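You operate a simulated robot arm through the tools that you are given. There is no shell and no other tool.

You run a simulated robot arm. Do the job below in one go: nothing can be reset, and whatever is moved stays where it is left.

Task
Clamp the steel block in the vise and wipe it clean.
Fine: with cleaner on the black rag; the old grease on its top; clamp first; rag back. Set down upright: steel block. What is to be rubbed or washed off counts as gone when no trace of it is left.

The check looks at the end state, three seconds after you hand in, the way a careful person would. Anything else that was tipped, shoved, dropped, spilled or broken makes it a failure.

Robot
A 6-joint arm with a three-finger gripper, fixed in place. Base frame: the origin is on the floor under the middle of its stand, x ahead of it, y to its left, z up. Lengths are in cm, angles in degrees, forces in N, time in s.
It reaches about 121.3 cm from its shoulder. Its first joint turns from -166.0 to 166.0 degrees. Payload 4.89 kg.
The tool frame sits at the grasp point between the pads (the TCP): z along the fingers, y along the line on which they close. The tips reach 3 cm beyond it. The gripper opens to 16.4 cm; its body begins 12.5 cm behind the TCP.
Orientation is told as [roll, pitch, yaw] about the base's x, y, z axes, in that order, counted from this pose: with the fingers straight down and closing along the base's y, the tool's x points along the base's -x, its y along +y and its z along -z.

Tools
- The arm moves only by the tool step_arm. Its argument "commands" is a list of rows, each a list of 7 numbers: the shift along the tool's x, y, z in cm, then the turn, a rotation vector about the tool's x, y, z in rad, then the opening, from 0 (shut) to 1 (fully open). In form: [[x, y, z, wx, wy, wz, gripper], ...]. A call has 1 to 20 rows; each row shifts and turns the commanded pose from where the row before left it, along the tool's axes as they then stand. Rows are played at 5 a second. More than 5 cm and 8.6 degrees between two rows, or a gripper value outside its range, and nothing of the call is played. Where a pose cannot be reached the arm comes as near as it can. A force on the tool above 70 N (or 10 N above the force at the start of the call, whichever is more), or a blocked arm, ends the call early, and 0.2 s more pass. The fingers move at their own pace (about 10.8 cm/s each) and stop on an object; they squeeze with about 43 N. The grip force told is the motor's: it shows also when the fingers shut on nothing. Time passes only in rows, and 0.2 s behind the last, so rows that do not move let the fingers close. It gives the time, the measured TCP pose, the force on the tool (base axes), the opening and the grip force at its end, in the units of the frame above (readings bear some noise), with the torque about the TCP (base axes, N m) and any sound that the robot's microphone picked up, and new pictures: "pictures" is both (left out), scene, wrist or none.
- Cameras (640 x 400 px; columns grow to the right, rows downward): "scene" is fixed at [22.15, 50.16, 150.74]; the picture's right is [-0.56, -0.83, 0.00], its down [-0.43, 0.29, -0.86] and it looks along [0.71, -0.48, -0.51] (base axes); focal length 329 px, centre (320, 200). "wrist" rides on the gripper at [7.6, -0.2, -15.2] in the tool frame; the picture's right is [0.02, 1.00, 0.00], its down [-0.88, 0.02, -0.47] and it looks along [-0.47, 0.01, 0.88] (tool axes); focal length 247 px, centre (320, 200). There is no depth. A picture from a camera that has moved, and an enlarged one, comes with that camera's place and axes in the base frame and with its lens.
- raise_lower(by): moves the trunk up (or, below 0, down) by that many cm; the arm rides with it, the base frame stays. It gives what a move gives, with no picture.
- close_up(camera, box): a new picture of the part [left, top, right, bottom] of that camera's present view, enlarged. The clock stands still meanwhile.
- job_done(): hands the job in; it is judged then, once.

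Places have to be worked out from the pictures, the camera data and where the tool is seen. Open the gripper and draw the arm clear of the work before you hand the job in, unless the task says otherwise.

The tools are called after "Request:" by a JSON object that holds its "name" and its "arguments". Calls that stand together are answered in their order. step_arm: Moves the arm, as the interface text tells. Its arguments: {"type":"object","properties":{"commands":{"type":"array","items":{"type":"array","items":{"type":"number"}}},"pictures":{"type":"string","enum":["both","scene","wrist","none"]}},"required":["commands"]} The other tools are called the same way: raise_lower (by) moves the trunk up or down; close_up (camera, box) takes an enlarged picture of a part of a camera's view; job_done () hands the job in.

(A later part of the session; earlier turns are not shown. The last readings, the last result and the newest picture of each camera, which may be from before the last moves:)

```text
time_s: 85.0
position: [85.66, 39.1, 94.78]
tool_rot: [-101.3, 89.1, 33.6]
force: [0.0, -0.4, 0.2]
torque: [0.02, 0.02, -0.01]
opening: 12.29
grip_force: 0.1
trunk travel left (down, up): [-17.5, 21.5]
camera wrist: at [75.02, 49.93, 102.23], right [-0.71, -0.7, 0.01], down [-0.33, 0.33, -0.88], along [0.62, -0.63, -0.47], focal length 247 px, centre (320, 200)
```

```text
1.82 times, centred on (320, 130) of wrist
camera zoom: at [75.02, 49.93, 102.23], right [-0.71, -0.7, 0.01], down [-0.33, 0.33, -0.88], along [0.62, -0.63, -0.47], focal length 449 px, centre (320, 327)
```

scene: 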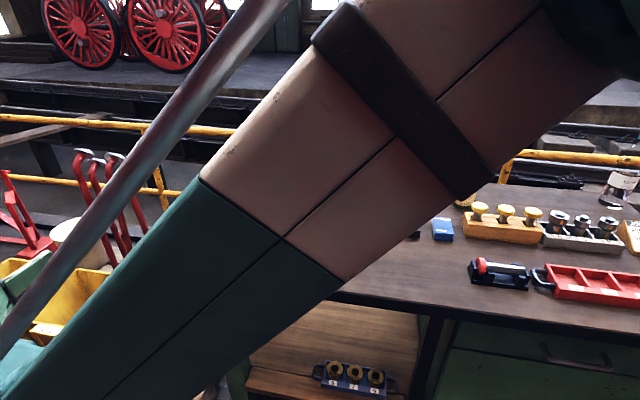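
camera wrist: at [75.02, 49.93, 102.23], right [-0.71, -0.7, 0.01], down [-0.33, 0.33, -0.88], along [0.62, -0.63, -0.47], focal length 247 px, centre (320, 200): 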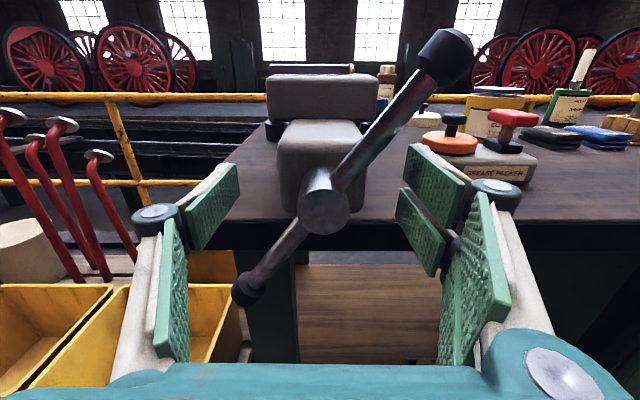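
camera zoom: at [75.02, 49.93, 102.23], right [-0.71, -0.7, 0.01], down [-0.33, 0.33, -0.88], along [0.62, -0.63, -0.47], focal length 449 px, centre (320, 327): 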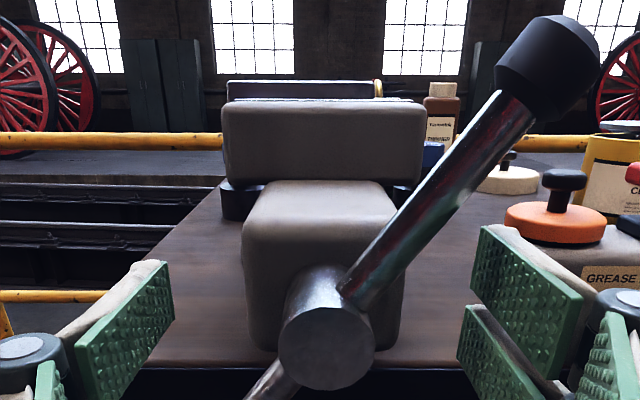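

The fingers are in deeper now, clear of the bar. I'll swing clockwise through the free part to just before contact.

Request:
{"name": "step_arm", "arguments": {"commands": [[0, 0, 0, 0, 0, 0.1428, 0.75], [0, 0, 0, 0, 0, 0.1428, 0.75], [0, 0, 0, 0, 0, 0.1428, 0.75], [0, 0, 0, 0, 0, 0.1428, 0.75], [0, 0, 0, 0, 0, 0.1428, 0.75], [0, 0, 0, 0, 0, 0.1428, 0.75], [0, 0, 0, 0, 0, 0.1428, 0.75], [0, 0, 0, 0, 0, 0.1428, 0.75], [0, 0, 0, 0, 0, 0.1428, 0.75], [0, 0, 0, 0, 0, 0, 0.75]], "pictures": "wrist"}}

```text
time_s: 87.2
position: [85.63, 38.92, 94.57]
tool_rot: [-90.1, 15.4, 44.7]
force: [0.5, 0.2, -1.3]
torque: [0.03, -0.04, 0.02]
opening: 12.32
grip_force: 0.1
trunk travel left (down, up): [-17.5, 21.5]
camera wrist: at [69.66, 44.57, 96.72], right [-0.2, -0.2, -0.96], down [0.27, 0.93, -0.25], along [0.94, -0.31, -0.13], focal length 247 px, centre (320, 200)
```

wrist: 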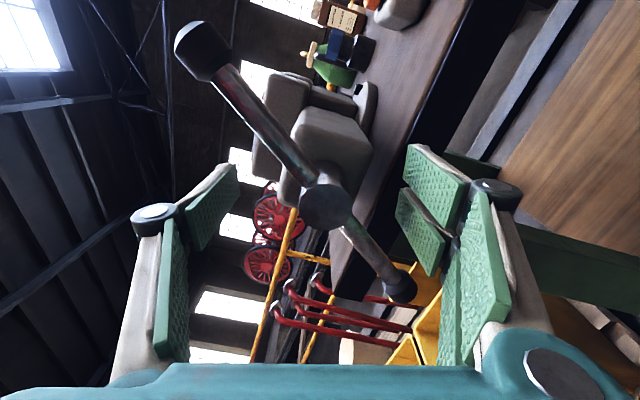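

The bar's end is just ahead of the pair. I'll turn on slowly, reading torque at each step.

Request:
{"name": "step_arm", "arguments": {"commands": [[0, 0, 0, 0, 0, 0.1428, 0.75], [0, 0, 0, 0, 0, 0.1428, 0.75], [0, 0, 0, 0, 0, 0.1428, 0.75], [0, 0, 0, 0, 0, 0.1, 0.75], [0, 0, 0, 0, 0, 0, 0.75]], "pictures": "wrist"}}

```text
time_s: 88.4
position: [85.53, 38.92, 94.65]
tool_rot: [-90.3, -14.9, 44.8]
force: [-2.8, -4.3, -3.0]
torque: [-0.34, 0.24, -0.08]
opening: 12.38
grip_force: 1.1
trunk travel left (down, up): [-17.5, 21.5]
camera wrist: at [69.58, 44.49, 92.78], right [0.17, 0.16, -0.97], down [0.27, 0.94, 0.21], along [0.95, -0.3, 0.11], focal length 247 px, centre (320, 200)
```

wrist: 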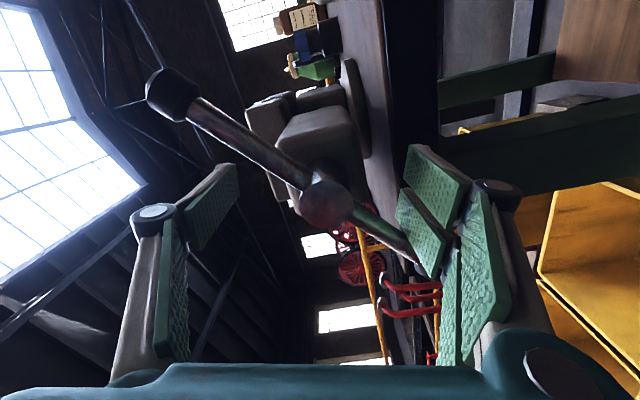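

Contact again at about 0.4 N·m. I'll continue in small increments.

Request:
{"name": "step_arm", "arguments": {"commands": [[0, 0, 0, 0, 0, 0.12, 0.75], [0, 0, 0, 0, 0, 0.12, 0.75], [0, 0, 0, 0, 0, 0, 0.75]], "pictures": "none"}}

Request:
{"name": "step_arm", "arguments": {"commands": [[0, 0, 0, 0, 0, 0.12, 0.75], [0, 0, 0, 0, 0, 0.12, 0.75], [0, 0, 0, 0, 0, 0, 0.75]], "pictures": "none"}}

Request:
{"name": "step_arm", "arguments": {"commands": [[0, 0, 0, 0, 0, 0.12, 0.75], [0, 0, 0, 0, 0, 0.12, 0.75], [0, 0, 0, 0, 0, 0, 0.75]], "pictures": "wrist"}}

```text
time_s: 89.2
position: [85.55, 38.81, 94.56]
tool_rot: [-90.3, -28.5, 44.8]
force: [-1.3, -4.5, -4.9]
torque: [-0.44, 0.26, -0.15]
opening: 12.35
grip_force: 0.3
trunk travel left (down, up): [-17.5, 21.5]
```

```text
time_s: 90.0
position: [85.41, 38.94, 94.69]
tool_rot: [-90.2, -42.4, 44.9]
force: [-1.3, -4.2, -7.6]
torque: [-0.47, 0.38, -0.04]
opening: 12.41
grip_force: 1.1
trunk travel left (down, up): [-17.5, 21.5]
```

```text
time_s: 90.8
position: [85.67, 38.87, 94.64]
tool_rot: [-90.3, -56.1, 45.0]
force: [-2.7, -2.1, -11.1]
torque: [-0.62, 0.59, 0.05]
opening: 12.48
grip_force: 2.2
trunk travel left (down, up): [-17.5, 21.5]
camera wrist: at [71.79, 46.64, 88.37], right [0.58, 0.58, -0.57], down [0.02, 0.69, 0.72], along [0.81, -0.43, 0.39], focal length 247 px, centre (320, 200)
```

wrist: 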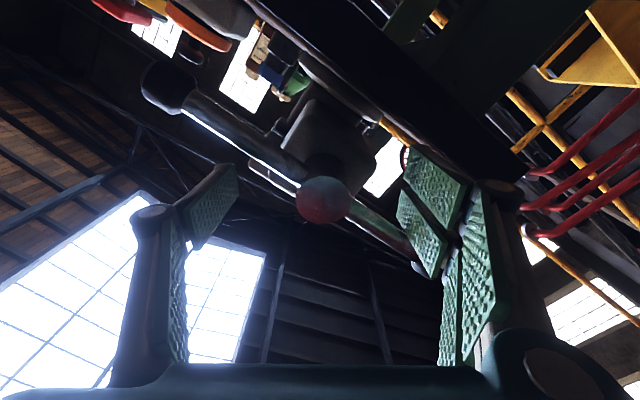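

Torque is rising smoothly (0.5, 0.6, 0.86 N·m). I'll back off about 14° here to see whether the bar stays put or springs back.

Request:
{"name": "step_arm", "arguments": {"commands": [[0, 0, 0, 0, 0, -0.06, 0.75], [0, 0, 0, 0, 0, -0.06, 0.75], [0, 0, 0, 0, 0, -0.06, 0.75], [0, 0, 0, 0, 0, -0.06, 0.75], [0, 0, 0, 0, 0, 0, 0.75], [0, 0, 0, 0, 0, 0, 0.75]], "pictures": "wrist"}}

```text
time_s: 92.2
position: [85.51, 39.01, 94.64]
tool_rot: [-90.2, -42.3, 44.9]
force: [-0.7, -0.8, -2.0]
torque: [-0.15, 0.15, -0.01]
opening: 12.32
grip_force: 0.9
trunk travel left (down, up): [-17.5, 21.5]
camera wrist: at [70.76, 45.64, 89.65], right [0.47, 0.46, -0.75], down [0.14, 0.8, 0.58], along [0.87, -0.37, 0.31], focal length 247 px, centre (320, 200)
```

wrist: 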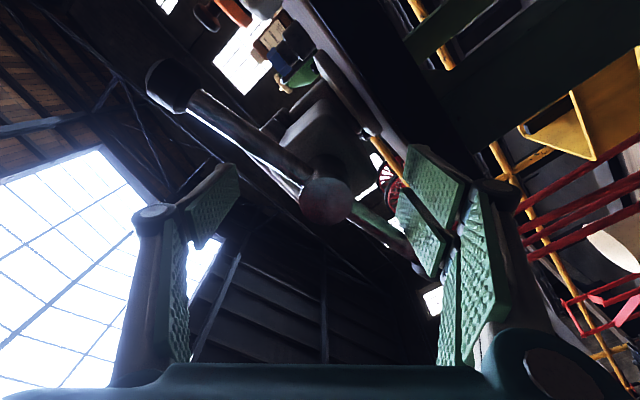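

The bar follows back with about 0.2 N·m, so it's springy clamp load with friction that will hold it once the spring torque falls to the friction level. I'll let it back slowly so it settles against the block without overshooting.

Request:
{"name": "step_arm", "arguments": {"commands": [[0, 0, 0, 0, 0, -0.03, 0.75], [0, 0, 0, 0, 0, -0.03, 0.75], [0, 0, 0, 0, 0, -0.03, 0.75], [0, 0, 0, 0, 0, -0.03, 0.75], [0, 0, 0, 0, 0, -0.03, 0.75], [0, 0, 0, 0, 0, -0.03, 0.75], [0, 0, 0, 0, 0, -0.03, 0.75], [0, 0, 0, 0, 0, -0.03, 0.75], [0, 0, 0, 0, 0, 0, 0.75], [0, 0, 0, 0, 0, 0, 0.75]], "pictures": "wrist"}}

```text
time_s: 94.4
position: [85.5, 38.88, 94.66]
tool_rot: [-90.2, -28.6, 44.9]
force: [-0.1, -0.6, 0.7]
torque: [0.01, -0.02, 0.01]
opening: 12.33
grip_force: 0.1
trunk travel left (down, up): [-17.5, 21.5]
camera wrist: at [70.0, 44.93, 91.11], right [0.33, 0.32, -0.89], down [0.22, 0.89, 0.4], along [0.92, -0.33, 0.22], focal length 247 px, centre (320, 200)
```

wrist: 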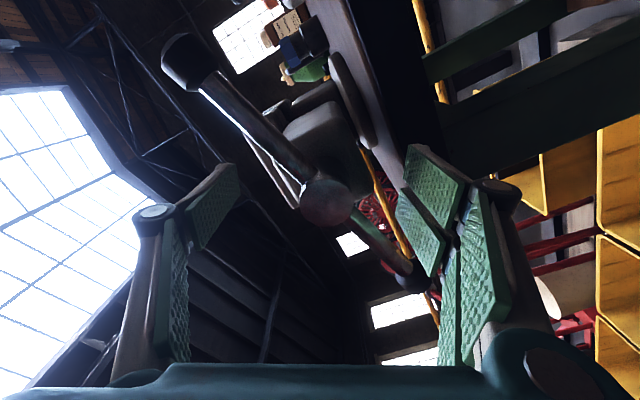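

Torque is now zero and the bar has stayed about 8° ahead of the fingers, so it's holding by friction with the jaw loaded. I'll withdraw straight back from the handle.

Request:
{"name": "step_arm", "arguments": {"commands": [[0, 0, -2, 0, 0, 0, 0.75], [0, 0, -3, 0, 0, 0, 0.75], [0, 0, -4, 0, 0, 0, 0.75], [0, 0, -4.5, 0, 0, 0, 0.75], [0, 0, -4.5, 0, 0, 0, 0.75], [0, 0, -4.5, 0, 0, 0, 0.75], [0, 0, 0, 0, 0, 0.134, 0.75], [0, 0, 0, 0, 0, 0.134, 0.75], [0, 0, 0, 0, 0, 0.134, 0.75], [0, 0, 0, 0, 0, 0.134, 0.75], [0, 0, 0, 0, 0, 0.134, 0.75], [0, 0, 0, 0, 0, 0.134, 0.75], [0, 0, 0, 0, 0, 0.134, 0.75], [0, 0, 0, 0, 0, 0.134, 0.75], [0, 0, 0, 0, 0, 0, 0.75]], "pictures": "none"}}

```text
time_s: 97.6
position: [69.54, 54.92, 94.6]
tool_rot: [150.3, -89.9, 164.6]
force: [0.5, -0.2, 0.0]
torque: [0.01, -0.05, 0.0]
opening: 12.3
grip_force: 0.0
trunk travel left (down, up): [-17.5, 21.5]
```

The tool is back at v≈10, level, camera below. I'll rise and pitch the gripper back to pointing down.

Request:
{"name": "step_arm", "arguments": {"commands": [[-4.4, 0, 0, 0, 0, 0, 0.75], [-4.4, 0, 0, 0, 0, 0, 0.75], [-4.4, 0, 0, 0, 0, 0, 0.75], [-4.4, 0, 0, 0, 0, 0, 0.75], [-4.4, 0, 0, 0, 0, 0, 0.75], [0, 0, 0, 0, 0.1428, 0, 0.75], [0, 0, 0, 0, 0.1428, 0, 0.75], [0, 0, 0, 0, 0.1428, 0, 0.75], [0, 0, 0, 0, 0.1428, 0, 0.75], [0, 0, 0, 0, 0.1428, 0, 0.75], [0, 0, 0, 0, 0.1428, 0, 0.75], [0, 0, 0, 0, 0.1428, 0, 0.75], [0, 0, 0, 0, 0.1428, 0, 0.75], [0, 0, 0, 0, 0.1428, 0, 0.75], [0, 0, 0, 0, 0.1428, 0, 0.75], [0, 0, 0, 0, 0.1428, 0, 0.75], [0, 0, 0, 0, 0, 0, 0.75]], "pictures": "none"}}

```text
time_s: 101.2
position: [69.67, 54.84, 116.58]
tool_rot: [0.0, -0.1, -45.3]
force: [-0.2, 0.1, 0.6]
torque: [0.06, 0.05, 0.03]
opening: 12.31
grip_force: 0.1
trunk travel left (down, up): [-17.5, 21.5]
```

Pointing down again. I'll move over the vise to look straight down at the jaws and check the clamp.

Request:
{"name": "step_arm", "arguments": {"commands": [[-4, 0, 0, 0, 0, -0.005, 0.75], [-4.6, 0, 0, 0, 0, 0, 0.75], [-4.6, 0, 0, 0, 0, 0, 0.75], [-4.6, 0, 0, 0, 0, 0, 0.75], [-4.6, 0, 0, 0, 0, 0, 0.75], [-4.6, 0, 0, 0, 0, 0, 0.75], [-4.6, 0, 0, 0, 0, 0, 0.75], [-4.6, 0, 0, 0, 0, 0, 0.75], [-4.6, 0, 0, 0, 0, 0, 0.75], [-3, 0, 0, 0, 0, 0, 0.75], [0, 0, 0, 0, 0, 0, 0.75], [0, 0, 0, 0, 0, 0, 0.75]], "pictures": "both"}}

Request:
{"name": "close_up", "arguments": {"camera": "wrist", "box": [260, 40, 380, 130]}}

Request:
{"name": "close_up", "arguments": {"camera": "scene", "box": [170, 180, 290, 310]}}

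```text
time_s: 103.8
position: [100.77, 23.87, 116.66]
tool_rot: [0.0, -0.2, -44.9]
force: [-0.4, 0.0, 0.0]
torque: [0.05, 0.06, 0.01]
opening: 12.26
grip_force: 0.1
trunk travel left (down, up): [-17.5, 21.5]
camera wrist: at [95.22, 29.23, 131.91], right [0.69, 0.72, 0.0], down [0.64, -0.61, 0.48], along [0.34, -0.33, -0.88], focal length 247 px, centre (320, 200)
```

scene: 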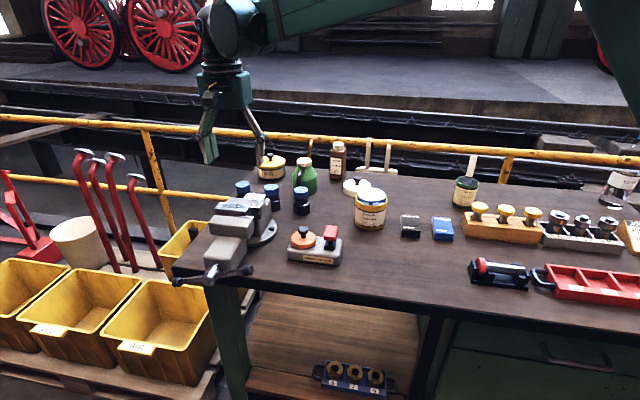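
wrist: 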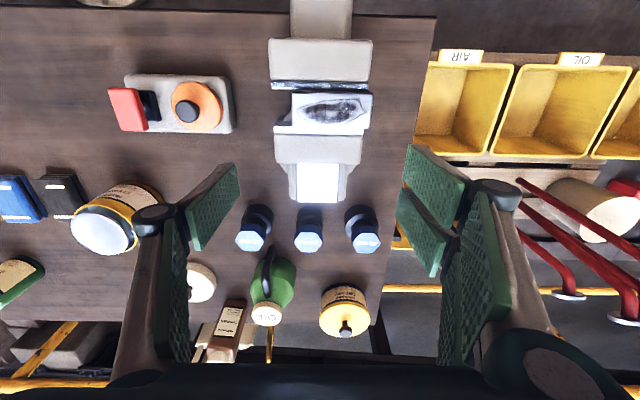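

```text
4.44 times, centred on (320, 85) of wrist
camera zoom: at [95.22, 29.23, 131.91], right [0.69, 0.72, 0.0], down [0.64, -0.61, 0.48], along [0.34, -0.33, -0.88], focal length 1098 px, centre (320, 711)
```

zoom: 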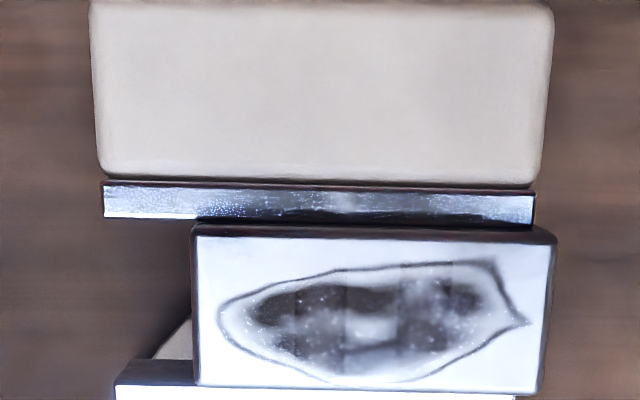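

```text
3.08 times, centred on (230, 245) of scene
camera zoom: at [22.15, 50.16, 150.74], right [-0.56, -0.83, 0.0], down [-0.43, 0.29, -0.86], along [0.71, -0.48, -0.51], focal length 1012 px, centre (597, 62)
```

zoom: 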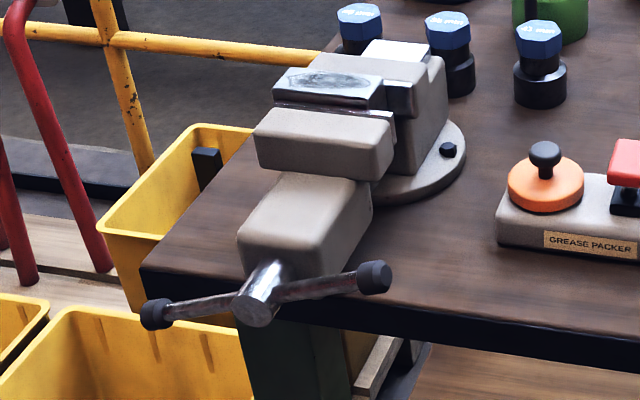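

From overhead the block is now gripped with no visible gap: the movable plate is at v≈48.8 and the fixed plate at v≈52.8, which matches the 3.97 cm block width. Next I'll fetch the black rag, travelling over at a safe height.

Request:
{"name": "step_arm", "arguments": {"commands": [[-1.2, -3.5, 0, 0, 0, 0, 0.6], [-1.4, -4.55, 0, 0, 0, 0, 0.5], [-1.4, -4.55, 0, 0, 0, 0, 0.5], [-1.4, -4.55, 0, 0, 0, 0, 0.5], [-1.4, -4.55, 0, 0, 0, 0, 0.5], [-1.4, -4.55, 0, 0, 0, 0, 0.5], [-1.4, -4.55, 0, 0, 0, 0, 0.5], [-1.4, -4.55, 0, 0, 0, 0, 0.5], [-1.4, -4.55, 0, 0, 0, 0, 0.5], [-1.4, -4.55, 0, 0, 0, 0, 0.5], [-1.4, -4.5, 0, 0, 0, 0, 0.5], [-0.5, 0, 2, 0, 0, 0, 0.5], [0, 0, 2, 0, 0, 0, 0.5], [0, 0, 0, 0, 0, 0, 0.5], [0, 0, 0, 0, 0, 0, 0.5]], "pictures": "both"}}

Request:
{"name": "close_up", "arguments": {"camera": "wrist", "box": [240, 80, 400, 220]}}

```text
time_s: 107.0
position: [77.36, -21.98, 112.86]
tool_rot: [0.0, -0.2, -44.8]
force: [0.4, -0.1, 0.0]
torque: [0.0, 0.03, -0.02]
opening: 8.2
grip_force: 0.0
trunk travel left (down, up): [-17.5, 21.5]
camera wrist: at [71.76, -16.55, 128.05], right [0.69, 0.72, 0.0], down [0.64, -0.61, 0.48], along [0.34, -0.33, -0.88], focal length 247 px, centre (320, 200)
```

scene: 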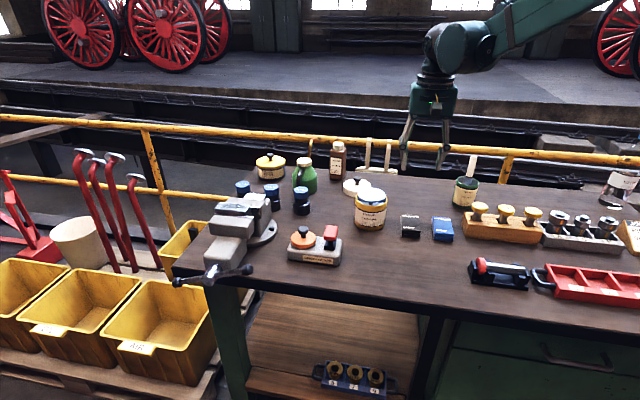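
wrist: 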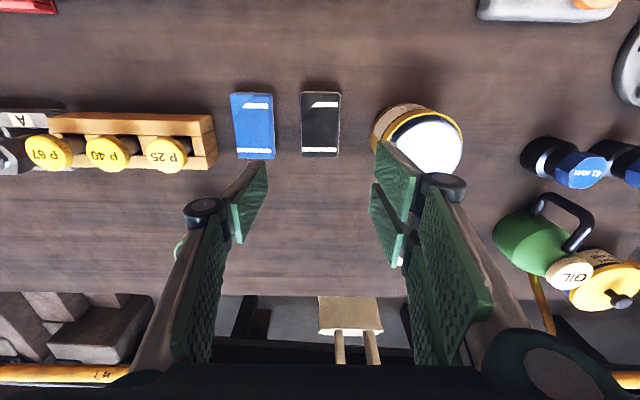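

```text
2.86 times, centred on (320, 150) of wrist
camera zoom: at [71.76, -16.55, 128.05], right [0.69, 0.72, 0.0], down [0.64, -0.61, 0.48], along [0.34, -0.33, -0.88], focal length 706 px, centre (320, 343)
```

zoom: 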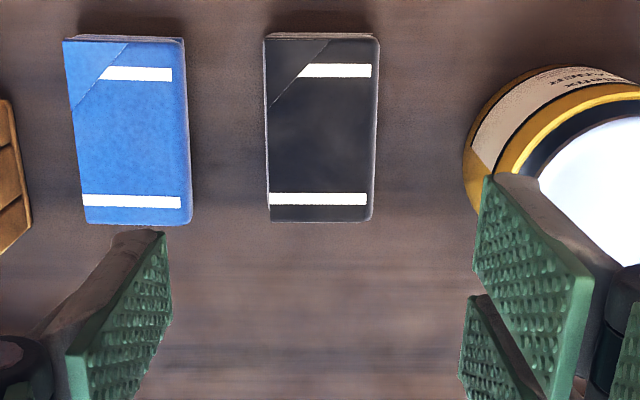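

The black rag lies right under the gripper (centre u≈39.25, v≈70.05) with clearance to both the blue rag and the can. I'll narrow slightly and go down around it.

Request:
{"name": "step_arm", "arguments": {"commands": [[0.2, 0.1, 4, 0, 0, 0, 0.45], [0, 0, 4, 0, 0, 0, 0.45], [0, 0, 4, 0, 0, 0, 0.45], [0, 0, 0, 0, 0, 0, 0.45], [0, 0, 0, 0, 0, 0, 0.45]], "pictures": "both"}}

Request:
{"name": "close_up", "arguments": {"camera": "wrist", "box": [220, 60, 420, 260]}}

Request:
{"name": "close_up", "arguments": {"camera": "scene", "box": [340, 160, 470, 260]}}

```text
time_s: 108.2
position: [77.34, -22.06, 100.8]
tool_rot: [0.0, -0.2, -44.9]
force: [0.0, 0.1, -0.2]
torque: [0.03, 0.05, -0.01]
opening: 7.38
grip_force: 0.1
trunk travel left (down, up): [-17.5, 21.5]
camera wrist: at [71.75, -16.79, 115.97], right [0.69, 0.72, 0.0], down [0.64, -0.61, 0.48], along [0.34, -0.33, -0.88], focal length 247 px, centre (320, 200)
```

scene: 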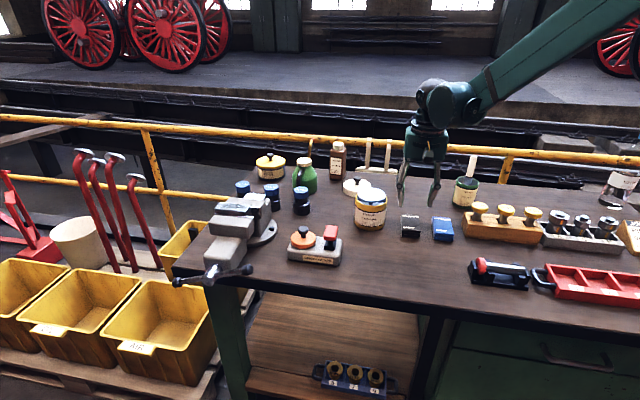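
wrist: 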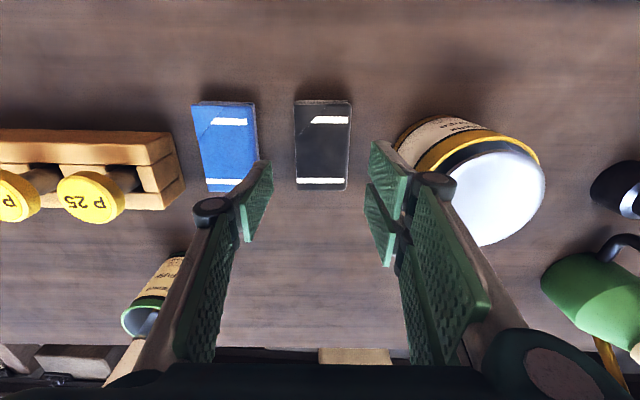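

```text
2.00 times, centred on (320, 160) of wrist
camera zoom: at [71.75, -16.79, 115.97], right [0.69, 0.72, 0.0], down [0.64, -0.61, 0.48], along [0.34, -0.33, -0.88], focal length 494 px, centre (320, 280)
```

zoom: 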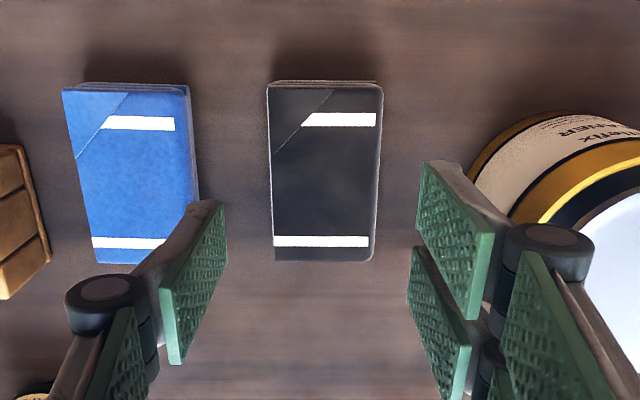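

```text
4.00 times, centred on (405, 210) of scene
camera zoom: at [22.15, 50.16, 150.74], right [-0.56, -0.83, 0.0], down [-0.43, 0.29, -0.86], along [0.71, -0.48, -0.51], focal length 1316 px, centre (-20, 160)
```

zoom: 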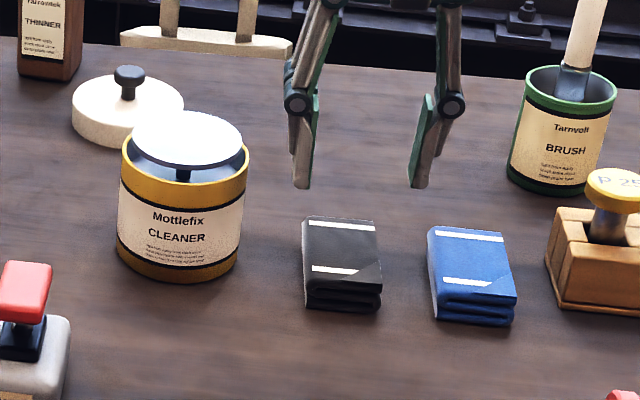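

The rag is centred between the fingers with room on both sides. I'll descend to grip its upper part, keeping the tips about 1 cm above the bench.

Request:
{"name": "step_arm", "arguments": {"commands": [[0.15, 0.15, 3, 0, 0, 0, 0.45], [0, 0, 3, 0, 0, 0, 0.45], [0, 0, 2, 0, 0, 0, 0.45], [0, 0, 0.8, 0, 0, 0, 0.45], [0, 0, 0, 0, 0, 0, 0.45]], "pictures": "none"}}

Request:
{"name": "close_up", "arguments": {"camera": "scene", "box": [370, 180, 460, 250]}}

Request:
{"name": "close_up", "arguments": {"camera": "wrist", "box": [220, 80, 420, 280]}}

```text
time_s: 109.4
position: [77.25, -21.62, 91.96]
tool_rot: [0.0, -0.2, -44.9]
force: [0.2, 1.1, -0.8]
torque: [0.03, 0.05, 0.03]
opening: 7.4
grip_force: 0.1
trunk travel left (down, up): [-17.5, 21.5]
```

```text
5.71 times, centred on (415, 215) of scene
camera zoom: at [22.15, 50.16, 150.74], right [-0.56, -0.83, 0.0], down [-0.43, 0.29, -0.86], along [0.71, -0.48, -0.51], focal length 1880 px, centre (-223, 114)
```

zoom: 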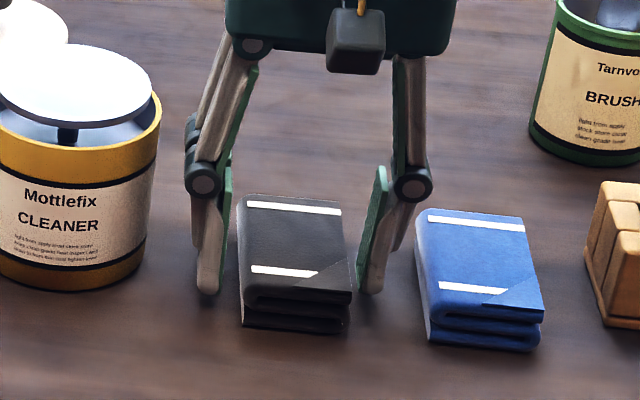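

```text
2.00 times, centred on (320, 180) of wrist
camera zoom: at [71.77, -16.28, 107.15], right [0.69, 0.72, 0.0], down [0.64, -0.61, 0.48], along [0.34, -0.33, -0.88], focal length 494 px, centre (320, 240)
```

zoom: 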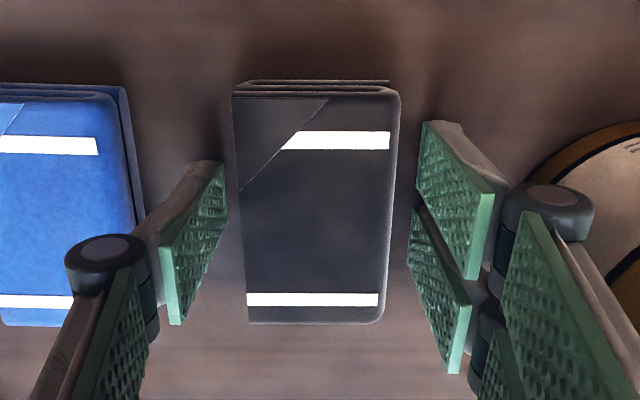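

The fingers straddle the rag evenly and nothing else is touched. I'll close on it.

Request:
{"name": "step_arm", "arguments": {"commands": [[0, 0, 0, 0, 0, 0, 0.35], [0, 0, 0, 0, 0, 0, 0.2], [0, 0, 0, 0, 0, 0, 0], [0, 0, 0, 0, 0, 0, 0], [0, 0, 0, 0, 0, 0, 0]], "pictures": "none"}}

Request:
{"name": "close_up", "arguments": {"camera": "scene", "box": [370, 180, 460, 250]}}

Request:
{"name": "close_up", "arguments": {"camera": "wrist", "box": [220, 80, 420, 280]}}

```text
time_s: 110.6
position: [77.25, -21.61, 91.94]
tool_rot: [0.1, -0.2, -44.9]
force: [-0.6, -1.0, 1.3]
torque: [0.02, 0.03, -0.03]
opening: 5.89
grip_force: 42.9
trunk travel left (down, up): [-17.5, 21.5]
```

```text
5.71 times, centred on (415, 215) of scene
camera zoom: at [22.15, 50.16, 150.74], right [-0.56, -0.83, 0.0], down [-0.43, 0.29, -0.86], along [0.71, -0.48, -0.51], focal length 1880 px, centre (-223, 114)
```

zoom: 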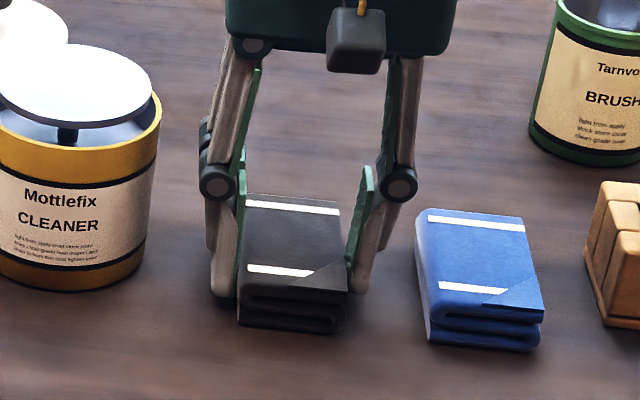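

```text
2.00 times, centred on (320, 180) of wrist
camera zoom: at [71.75, -16.28, 107.18], right [0.69, 0.72, 0.0], down [0.64, -0.61, 0.48], along [0.34, -0.33, -0.88], focal length 494 px, centre (320, 240)
```

zoom: 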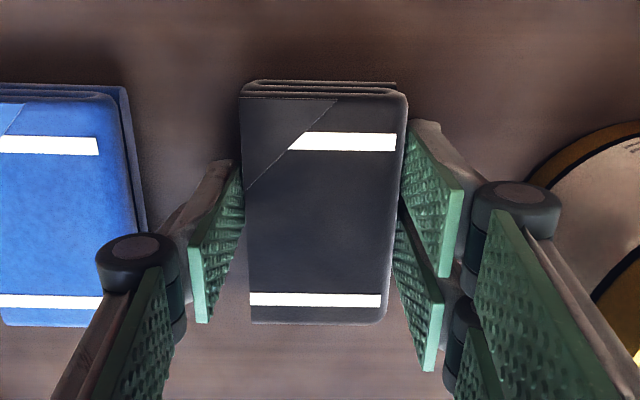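

Gripped at 5.9 cm. I'll lift gently and verify the rag comes along.

Request:
{"name": "step_arm", "arguments": {"commands": [[0, 0, -0.5, 0, 0, 0, 0], [0, 0, -1, 0, 0, 0, 0], [0, 0, -1.5, 0, 0, 0, 0], [0, 0, -2, 0, 0, 0, 0], [0, 0, 0, 0, 0, 0, 0]], "pictures": "none"}}

Request:
{"name": "close_up", "arguments": {"camera": "scene", "box": [370, 160, 460, 250]}}

Request:
{"name": "close_up", "arguments": {"camera": "wrist", "box": [220, 80, 420, 280]}}

```text
time_s: 111.8
position: [77.26, -21.29, 97.2]
tool_rot: [-0.1, -0.2, -44.9]
force: [-0.6, 0.3, -0.4]
torque: [0.02, -0.03, 0.01]
opening: 5.89
grip_force: 43.4
trunk travel left (down, up): [-17.5, 21.5]
```

```text
4.44 times, centred on (415, 205) of scene
camera zoom: at [22.15, 50.16, 150.74], right [-0.56, -0.83, 0.0], down [-0.43, 0.29, -0.86], along [0.71, -0.48, -0.51], focal length 1462 px, centre (-102, 178)
```

zoom: 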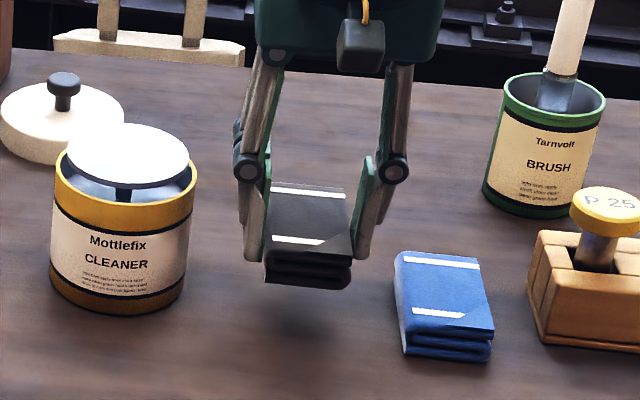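

```text
2.00 times, centred on (320, 180) of wrist
camera zoom: at [71.57, -15.98, 112.33], right [0.69, 0.72, 0.0], down [0.64, -0.61, 0.48], along [0.34, -0.33, -0.88], focal length 494 px, centre (320, 240)
```

zoom: 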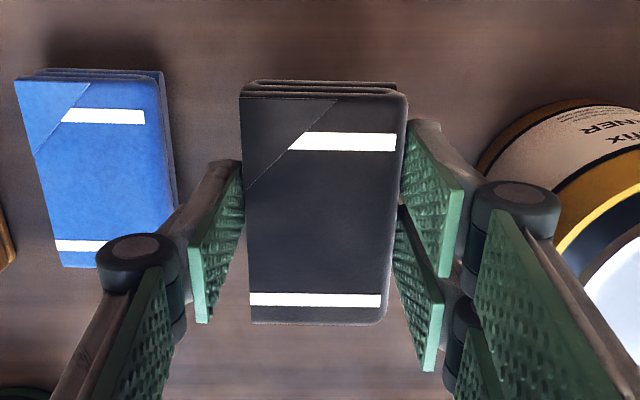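

The rag is up, holding its folded shape, with its bottom clear of the fingertips. I'll raise it and move over the cleaner can's white press plate.

Request:
{"name": "step_arm", "arguments": {"commands": [[0, 0, -3, 0, 0, 0, 0], [0, 0, -4, 0, 0, 0, 0], [0, 0, -4, 0, 0, 0, 0], [0, 0, -3, 0, 0, 0, 0], [-0.1, 3, 0, 0, 0, 0, 0], [-0.2, 4, 0, 0, 0, 0, 0], [-0.2, 3.5, 0, 0, 0, 0, 0], [0, 2, 0, 0, 0, 0, 0], [0, 0, 0, 0, 0, 0, 0], [0, 0, 0, 0, 0, 0, 0]], "pictures": "both"}}

Request:
{"name": "close_up", "arguments": {"camera": "wrist", "box": [220, 80, 420, 280]}}

Request:
{"name": "close_up", "arguments": {"camera": "scene", "box": [320, 130, 430, 240]}}

```text
time_s: 114.0
position: [86.22, -12.95, 111.26]
tool_rot: [0.0, -0.2, -44.8]
force: [-1.2, -0.1, -1.6]
torque: [-0.01, 0.01, 0.01]
opening: 5.93
grip_force: 43.1
trunk travel left (down, up): [-17.5, 21.5]
camera wrist: at [80.62, -7.59, 126.45], right [0.69, 0.72, 0.0], down [0.64, -0.61, 0.48], along [0.34, -0.33, -0.88], focal length 247 px, centre (320, 200)
```

scene: 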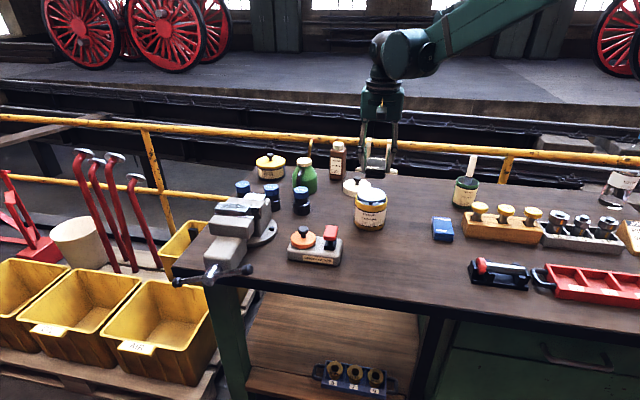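
wrist: 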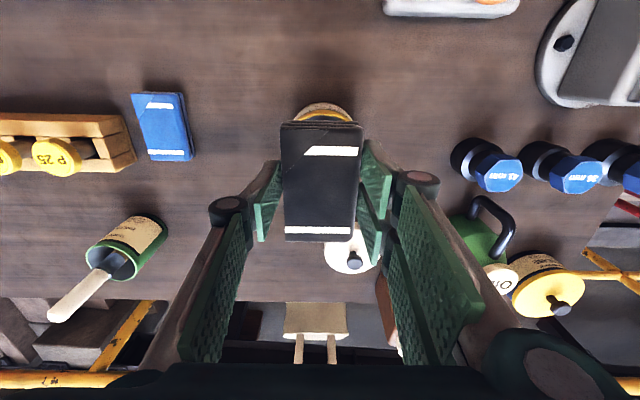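

```text
2.00 times, centred on (320, 180) of wrist
camera zoom: at [80.62, -7.59, 126.45], right [0.69, 0.72, 0.0], down [0.64, -0.61, 0.48], along [0.34, -0.33, -0.88], focal length 494 px, centre (320, 240)
```

zoom: 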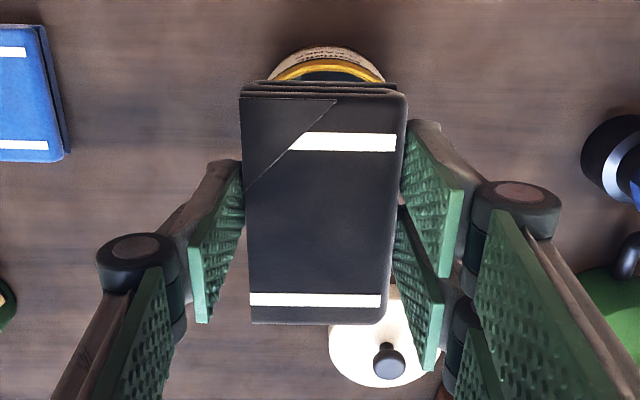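

```text
3.64 times, centred on (375, 185) of scene
camera zoom: at [22.15, 50.16, 150.74], right [-0.56, -0.83, 0.0], down [-0.43, 0.29, -0.86], along [0.71, -0.48, -0.51], focal length 1197 px, centre (120, 254)
```

zoom: 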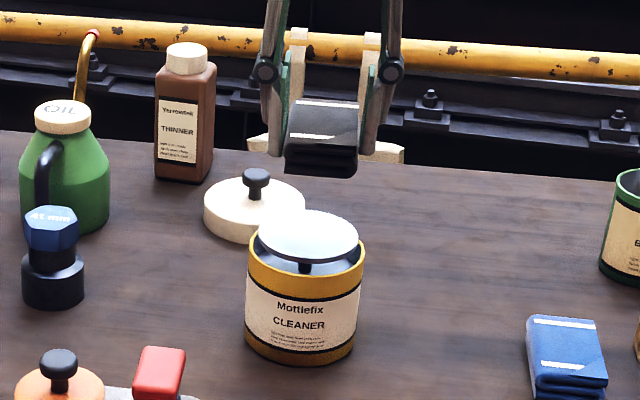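

The rag hangs over the can, aligned within 0.3 cm of the plate centre. I'll trim and lower toward the plate, then press in small steps while reading the force.

Request:
{"name": "step_arm", "arguments": {"commands": [[-0.1, 0.3, 2, 0, 0, 0, 0], [0, 0, 2, 0, 0, 0, 0], [0, 0, 1.5, 0, 0, 0, 0], [0, 0, 0, 0, 0, 0, 0]], "pictures": "none"}}

Request:
{"name": "close_up", "arguments": {"camera": "scene", "box": [330, 150, 420, 240]}}

Request:
{"name": "close_up", "arguments": {"camera": "wrist", "box": [220, 80, 420, 280]}}

```text
time_s: 115.0
position: [86.81, -12.65, 105.76]
tool_rot: [0.0, -0.1, -44.9]
force: [-0.1, -0.7, -1.8]
torque: [-0.02, 0.06, -0.01]
opening: 5.91
grip_force: 43.0
trunk travel left (down, up): [-17.5, 21.5]
```

```text
4.44 times, centred on (375, 195) of scene
camera zoom: at [22.15, 50.16, 150.74], right [-0.56, -0.83, 0.0], down [-0.43, 0.29, -0.86], along [0.71, -0.48, -0.51], focal length 1462 px, centre (76, 222)
```

zoom: 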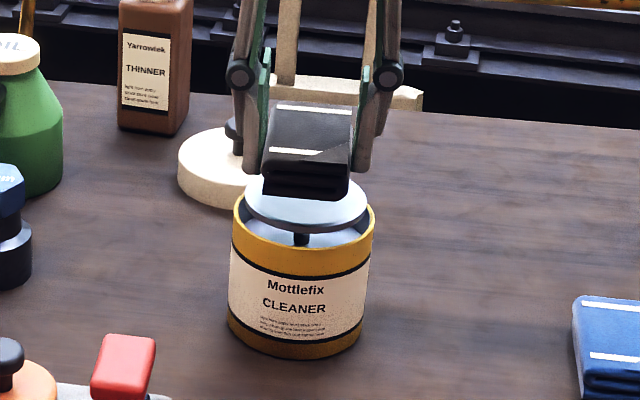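

```text
2.00 times, centred on (320, 180) of wrist
camera zoom: at [81.15, -7.33, 120.92], right [0.69, 0.72, 0.0], down [0.64, -0.61, 0.48], along [0.34, -0.33, -0.88], focal length 494 px, centre (320, 240)
```

zoom: 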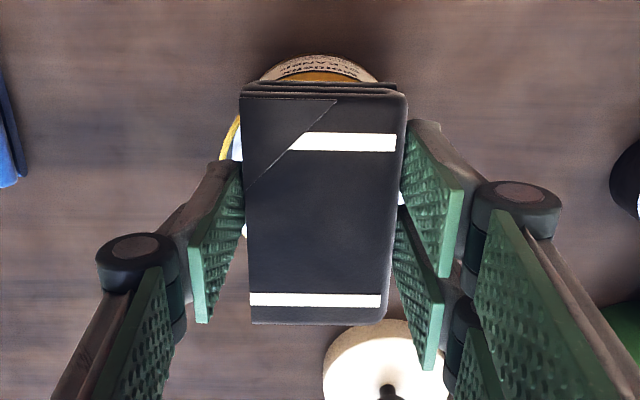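

The rag is centred on the plate with a gap of roughly 2 cm still to go. I'll lower gently in steps and watch for contact.

Request:
{"name": "step_arm", "arguments": {"commands": [[0, 0, 0.7, 0, 0, 0, 0], [0, 0, 0.5, 0, 0, 0, 0], [0, 0, 0.4, 0, 0, 0, 0], [0, 0, 0, 0, 0, 0, 0]], "pictures": "none"}}

Request:
{"name": "step_arm", "arguments": {"commands": [[0, 0, 0.3, 0, 0, 0, 0], [0, 0, 0.3, 0, 0, 0, 0], [0, 0, 0, 0, 0, 0, 0]], "pictures": "none"}}

Request:
{"name": "close_up", "arguments": {"camera": "scene", "box": [330, 150, 420, 240]}}

```text
time_s: 116.0
position: [86.74, -12.73, 104.0]
tool_rot: [0.0, -0.2, -44.9]
force: [0.3, -0.1, -0.4]
torque: [-0.02, -0.01, -0.02]
opening: 5.9
grip_force: 43.1
trunk travel left (down, up): [-17.5, 21.5]
```

```text
time_s: 116.8
position: [86.68, -12.72, 103.36]
tool_rot: [0.0, -0.1, -44.9]
force: [0.4, -0.3, -1.5]
torque: [0.0, -0.01, 0.02]
opening: 5.91
grip_force: 43.0
trunk travel left (down, up): [-17.5, 21.5]
```

```text
4.44 times, centred on (375, 195) of scene
camera zoom: at [22.15, 50.16, 150.74], right [-0.56, -0.83, 0.0], down [-0.43, 0.29, -0.86], along [0.71, -0.48, -0.51], focal length 1462 px, centre (76, 222)
```

zoom: 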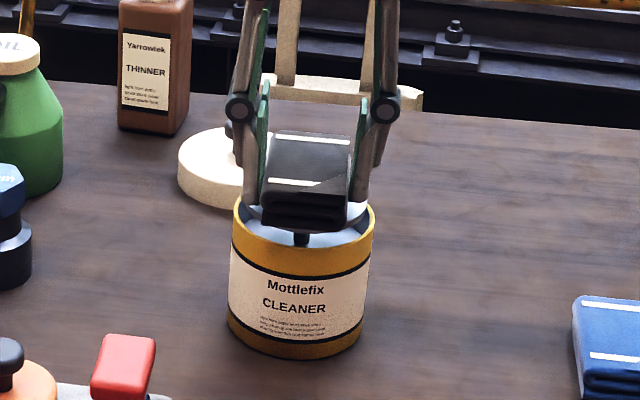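

Very close now, with no contact force yet. I'll keep pressing down in small steps.

Request:
{"name": "step_arm", "arguments": {"commands": [[0, 0, 0.25, 0, 0, 0, 0], [0, 0, 0.25, 0, 0, 0, 0], [0, 0, 0, 0, 0, 0, 0]], "pictures": "none"}}

Request:
{"name": "step_arm", "arguments": {"commands": [[0, 0, 0.25, 0, 0, 0, 0], [0, 0, 0.25, 0, 0, 0, 0], [0, 0, 0, 0, 0, 0, 0]], "pictures": "none"}}

Request:
{"name": "close_up", "arguments": {"camera": "scene", "box": [330, 150, 420, 240]}}

```text
time_s: 117.6
position: [86.58, -12.92, 102.75]
tool_rot: [-0.1, -0.2, -44.9]
force: [0.0, 0.5, 0.1]
torque: [0.02, -0.02, 0.0]
opening: 5.89
grip_force: 42.4
trunk travel left (down, up): [-17.5, 21.5]
```

```text
time_s: 118.4
position: [86.59, -12.8, 102.27]
tool_rot: [0.0, -0.2, -44.9]
force: [1.0, 1.2, 2.2]
torque: [-0.04, -0.07, 0.04]
opening: 5.91
grip_force: 42.8
trunk travel left (down, up): [-17.5, 21.5]
```

```text
4.44 times, centred on (375, 195) of scene
camera zoom: at [22.15, 50.16, 150.74], right [-0.56, -0.83, 0.0], down [-0.43, 0.29, -0.86], along [0.71, -0.48, -0.51], focal length 1462 px, centre (76, 222)
```

zoom: 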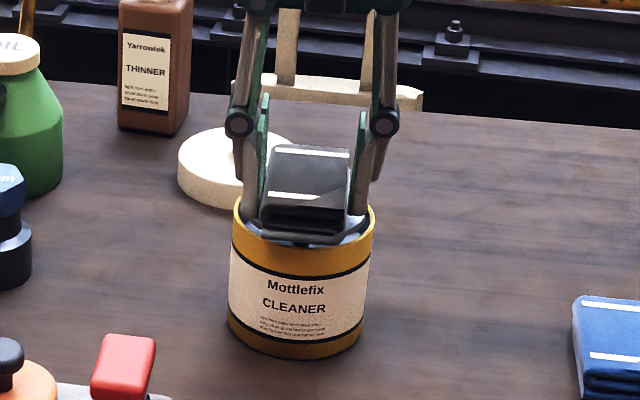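

Contact with the plate has begun (about 3 N). I'll press on in small increments to work the plunger.

Request:
{"name": "step_arm", "arguments": {"commands": [[0, 0, 0.2, 0, 0, 0, 0], [0, 0, 0.2, 0, 0, 0, 0], [0, 0, 0, 0, 0, 0, 0]], "pictures": "none"}}

Request:
{"name": "step_arm", "arguments": {"commands": [[0, 0, 0.2, 0, 0, 0, 0], [0, 0, 0.2, 0, 0, 0, 0], [0, 0, 0, 0, 0, 0, 0]], "pictures": "none"}}

Request:
{"name": "close_up", "arguments": {"camera": "scene", "box": [330, 150, 420, 240]}}

Request:
{"name": "close_up", "arguments": {"camera": "wrist", "box": [220, 80, 420, 280]}}

```text
time_s: 119.2
position: [86.68, -12.8, 101.88]
tool_rot: [0.1, -0.1, -45.0]
force: [1.1, 1.4, 11.7]
torque: [0.0, -0.14, 0.02]
opening: 5.9
grip_force: 43.3
trunk travel left (down, up): [-17.5, 21.5]
```

```text
time_s: 120.0
position: [86.64, -12.77, 101.72]
tool_rot: [0.0, -0.3, -45.0]
force: [11.4, 4.2, 47.0]
torque: [-0.03, -0.66, 0.11]
opening: 5.88
grip_force: 43.3
trunk travel left (down, up): [-17.5, 21.5]
```

```text
4.44 times, centred on (375, 195) of scene
camera zoom: at [22.15, 50.16, 150.74], right [-0.56, -0.83, 0.0], down [-0.43, 0.29, -0.86], along [0.71, -0.48, -0.51], focal length 1462 px, centre (76, 222)
```

zoom: 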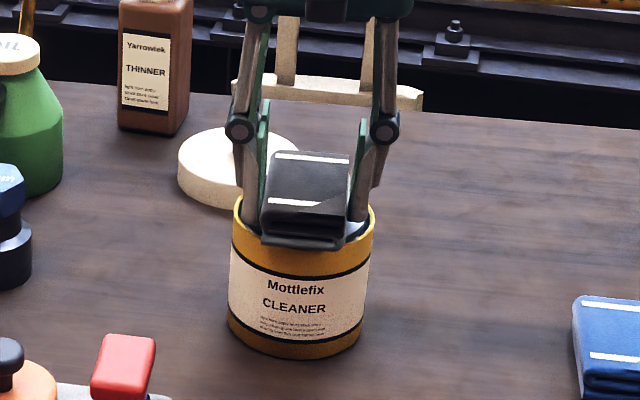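

```text
2.00 times, centred on (320, 180) of wrist
camera zoom: at [81.03, -7.51, 116.95], right [0.69, 0.72, 0.0], down [0.63, -0.61, 0.48], along [0.35, -0.33, -0.88], focal length 494 px, centre (320, 240)
```

zoom: 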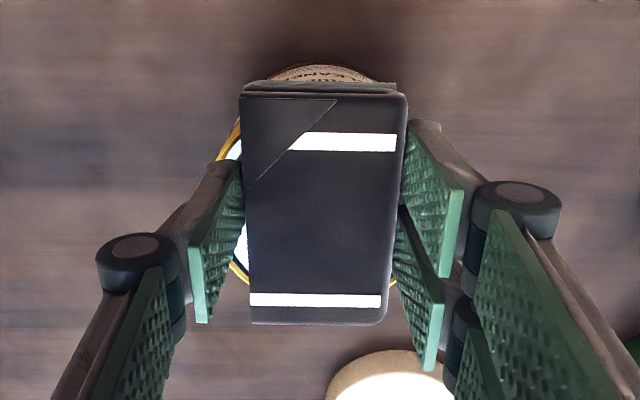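

The force rose to 47 N as the plate went down about 0.7 cm to rim level, which is a full press for this rag. I'll ease up, see how the plate and rag look, and listen for any sound.

Request:
{"name": "step_arm", "arguments": {"commands": [[0, 0, -0.3, 0, 0, 0, 0], [0, 0, -0.5, 0, 0, 0, 0], [0, 0, -1.2, 0, 0, 0, 0], [0, 0, -1.5, 0, 0, 0, 0], [0, 0, 0, 0, 0, 0, 0]], "pictures": "scene"}}

Request:
{"name": "close_up", "arguments": {"camera": "scene", "box": [330, 150, 420, 240]}}

Request:
{"name": "close_up", "arguments": {"camera": "wrist", "box": [220, 80, 420, 280]}}

```text
time_s: 121.2
position: [86.46, -12.85, 104.96]
tool_rot: [0.0, -0.2, -45.0]
force: [-0.2, 0.2, -0.7]
torque: [-0.01, -0.03, 0.01]
opening: 5.89
grip_force: 42.9
trunk travel left (down, up): [-17.5, 21.5]
```

scene: 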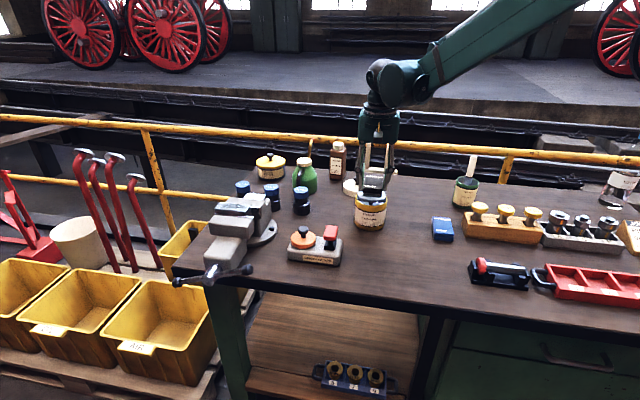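

```text
4.44 times, centred on (375, 195) of scene
camera zoom: at [22.15, 50.16, 150.74], right [-0.56, -0.83, 0.0], down [-0.43, 0.29, -0.86], along [0.71, -0.48, -0.51], focal length 1462 px, centre (76, 222)
```

zoom: 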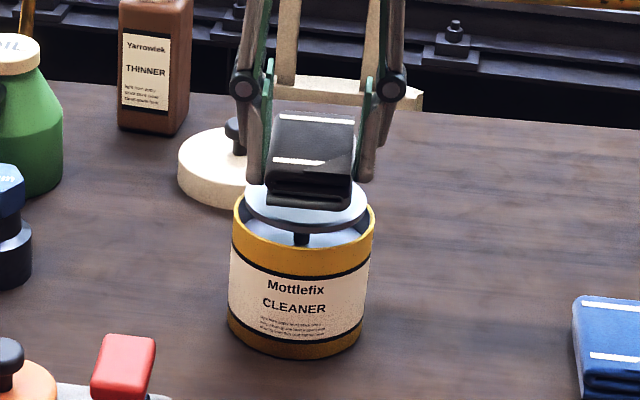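

```text
2.00 times, centred on (320, 180) of wrist
camera zoom: at [80.96, -7.54, 120.15], right [0.69, 0.72, 0.0], down [0.64, -0.61, 0.48], along [0.34, -0.33, -0.88], focal length 494 px, centre (320, 240)
```

zoom: 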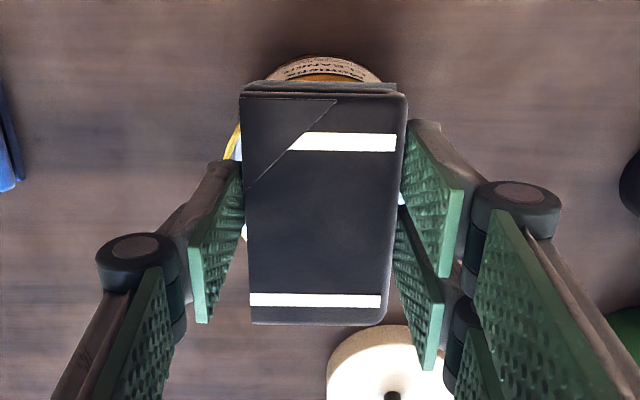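

The plate sprang back up. The lowest fold of the rag looks a bit different; I'll zoom in to check for cleaner on it.

Request:
{"name": "close_up", "arguments": {"camera": "scene", "box": [355, 165, 395, 205]}}

Request:
{"name": "close_up", "arguments": {"camera": "wrist", "box": [260, 110, 370, 170]}}

```text
10.00 times, centred on (375, 185) of scene
camera zoom: at [22.15, 50.16, 150.74], right [-0.56, -0.83, 0.0], down [-0.43, 0.29, -0.86], along [0.71, -0.48, -0.51], focal length 3291 px, centre (-230, 350)
```

zoom: 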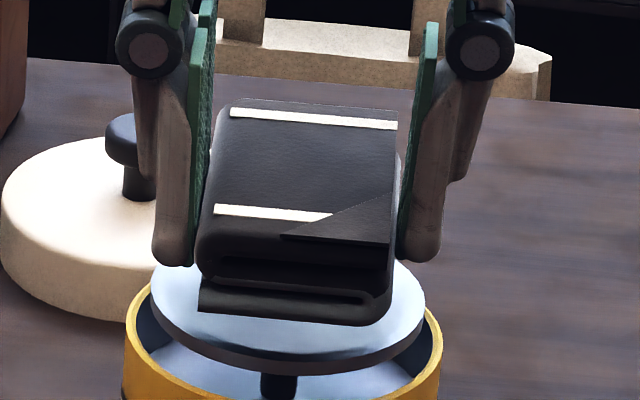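

```text
5.82 times, centred on (315, 140) of wrist
camera zoom: at [80.96, -7.54, 120.15], right [0.69, 0.72, 0.0], down [0.64, -0.61, 0.48], along [0.34, -0.33, -0.88], focal length 1437 px, centre (349, 549)
```

zoom: 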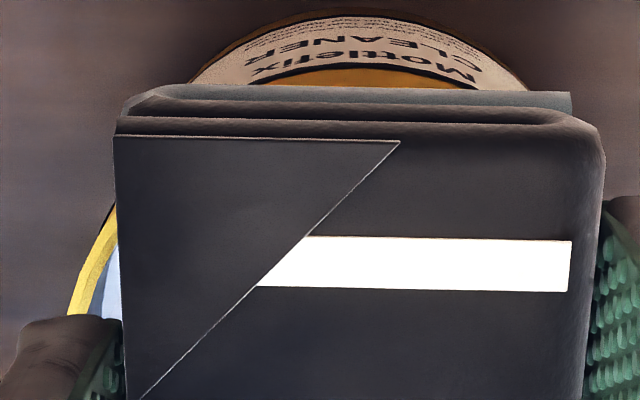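

The lowest fold now has a bluish sheen, so it has taken cleaner. I'll give one more press, shifted slightly to centre it better, to make sure it's well wetted.

Request:
{"name": "step_arm", "arguments": {"commands": [[-0.3, -0.1, 1.2, 0, 0, 0, 0], [0, 0, 1.0, 0, 0, 0, 0], [0, 0, 0.5, 0, 0, 0, 0], [0, 0, 0.4, 0, 0, 0, 0], [0, 0, 0, 0, 0, 0, 0]], "pictures": "none"}}

Request:
{"name": "step_arm", "arguments": {"commands": [[0, 0, 0.15, 0, 0, 0, 0], [0, 0, 0, 0, 0, 0, 0], [0, 0, 0, 0, 0, 0, 0]], "pictures": "none"}}

```text
time_s: 122.4
position: [86.58, -13.01, 101.89]
tool_rot: [-0.1, -0.2, -44.9]
force: [1.6, -2.0, 2.5]
torque: [0.03, 0.0, -0.03]
opening: 5.9
grip_force: 43.0
trunk travel left (down, up): [-17.5, 21.5]
```

```text
time_s: 123.2
position: [86.82, -13.06, 101.85]
tool_rot: [0.1, -0.2, -44.9]
force: [-4.6, 1.9, 15.5]
torque: [0.13, 0.13, 0.02]
opening: 5.89
grip_force: 43.1
trunk travel left (down, up): [-17.5, 21.5]
```

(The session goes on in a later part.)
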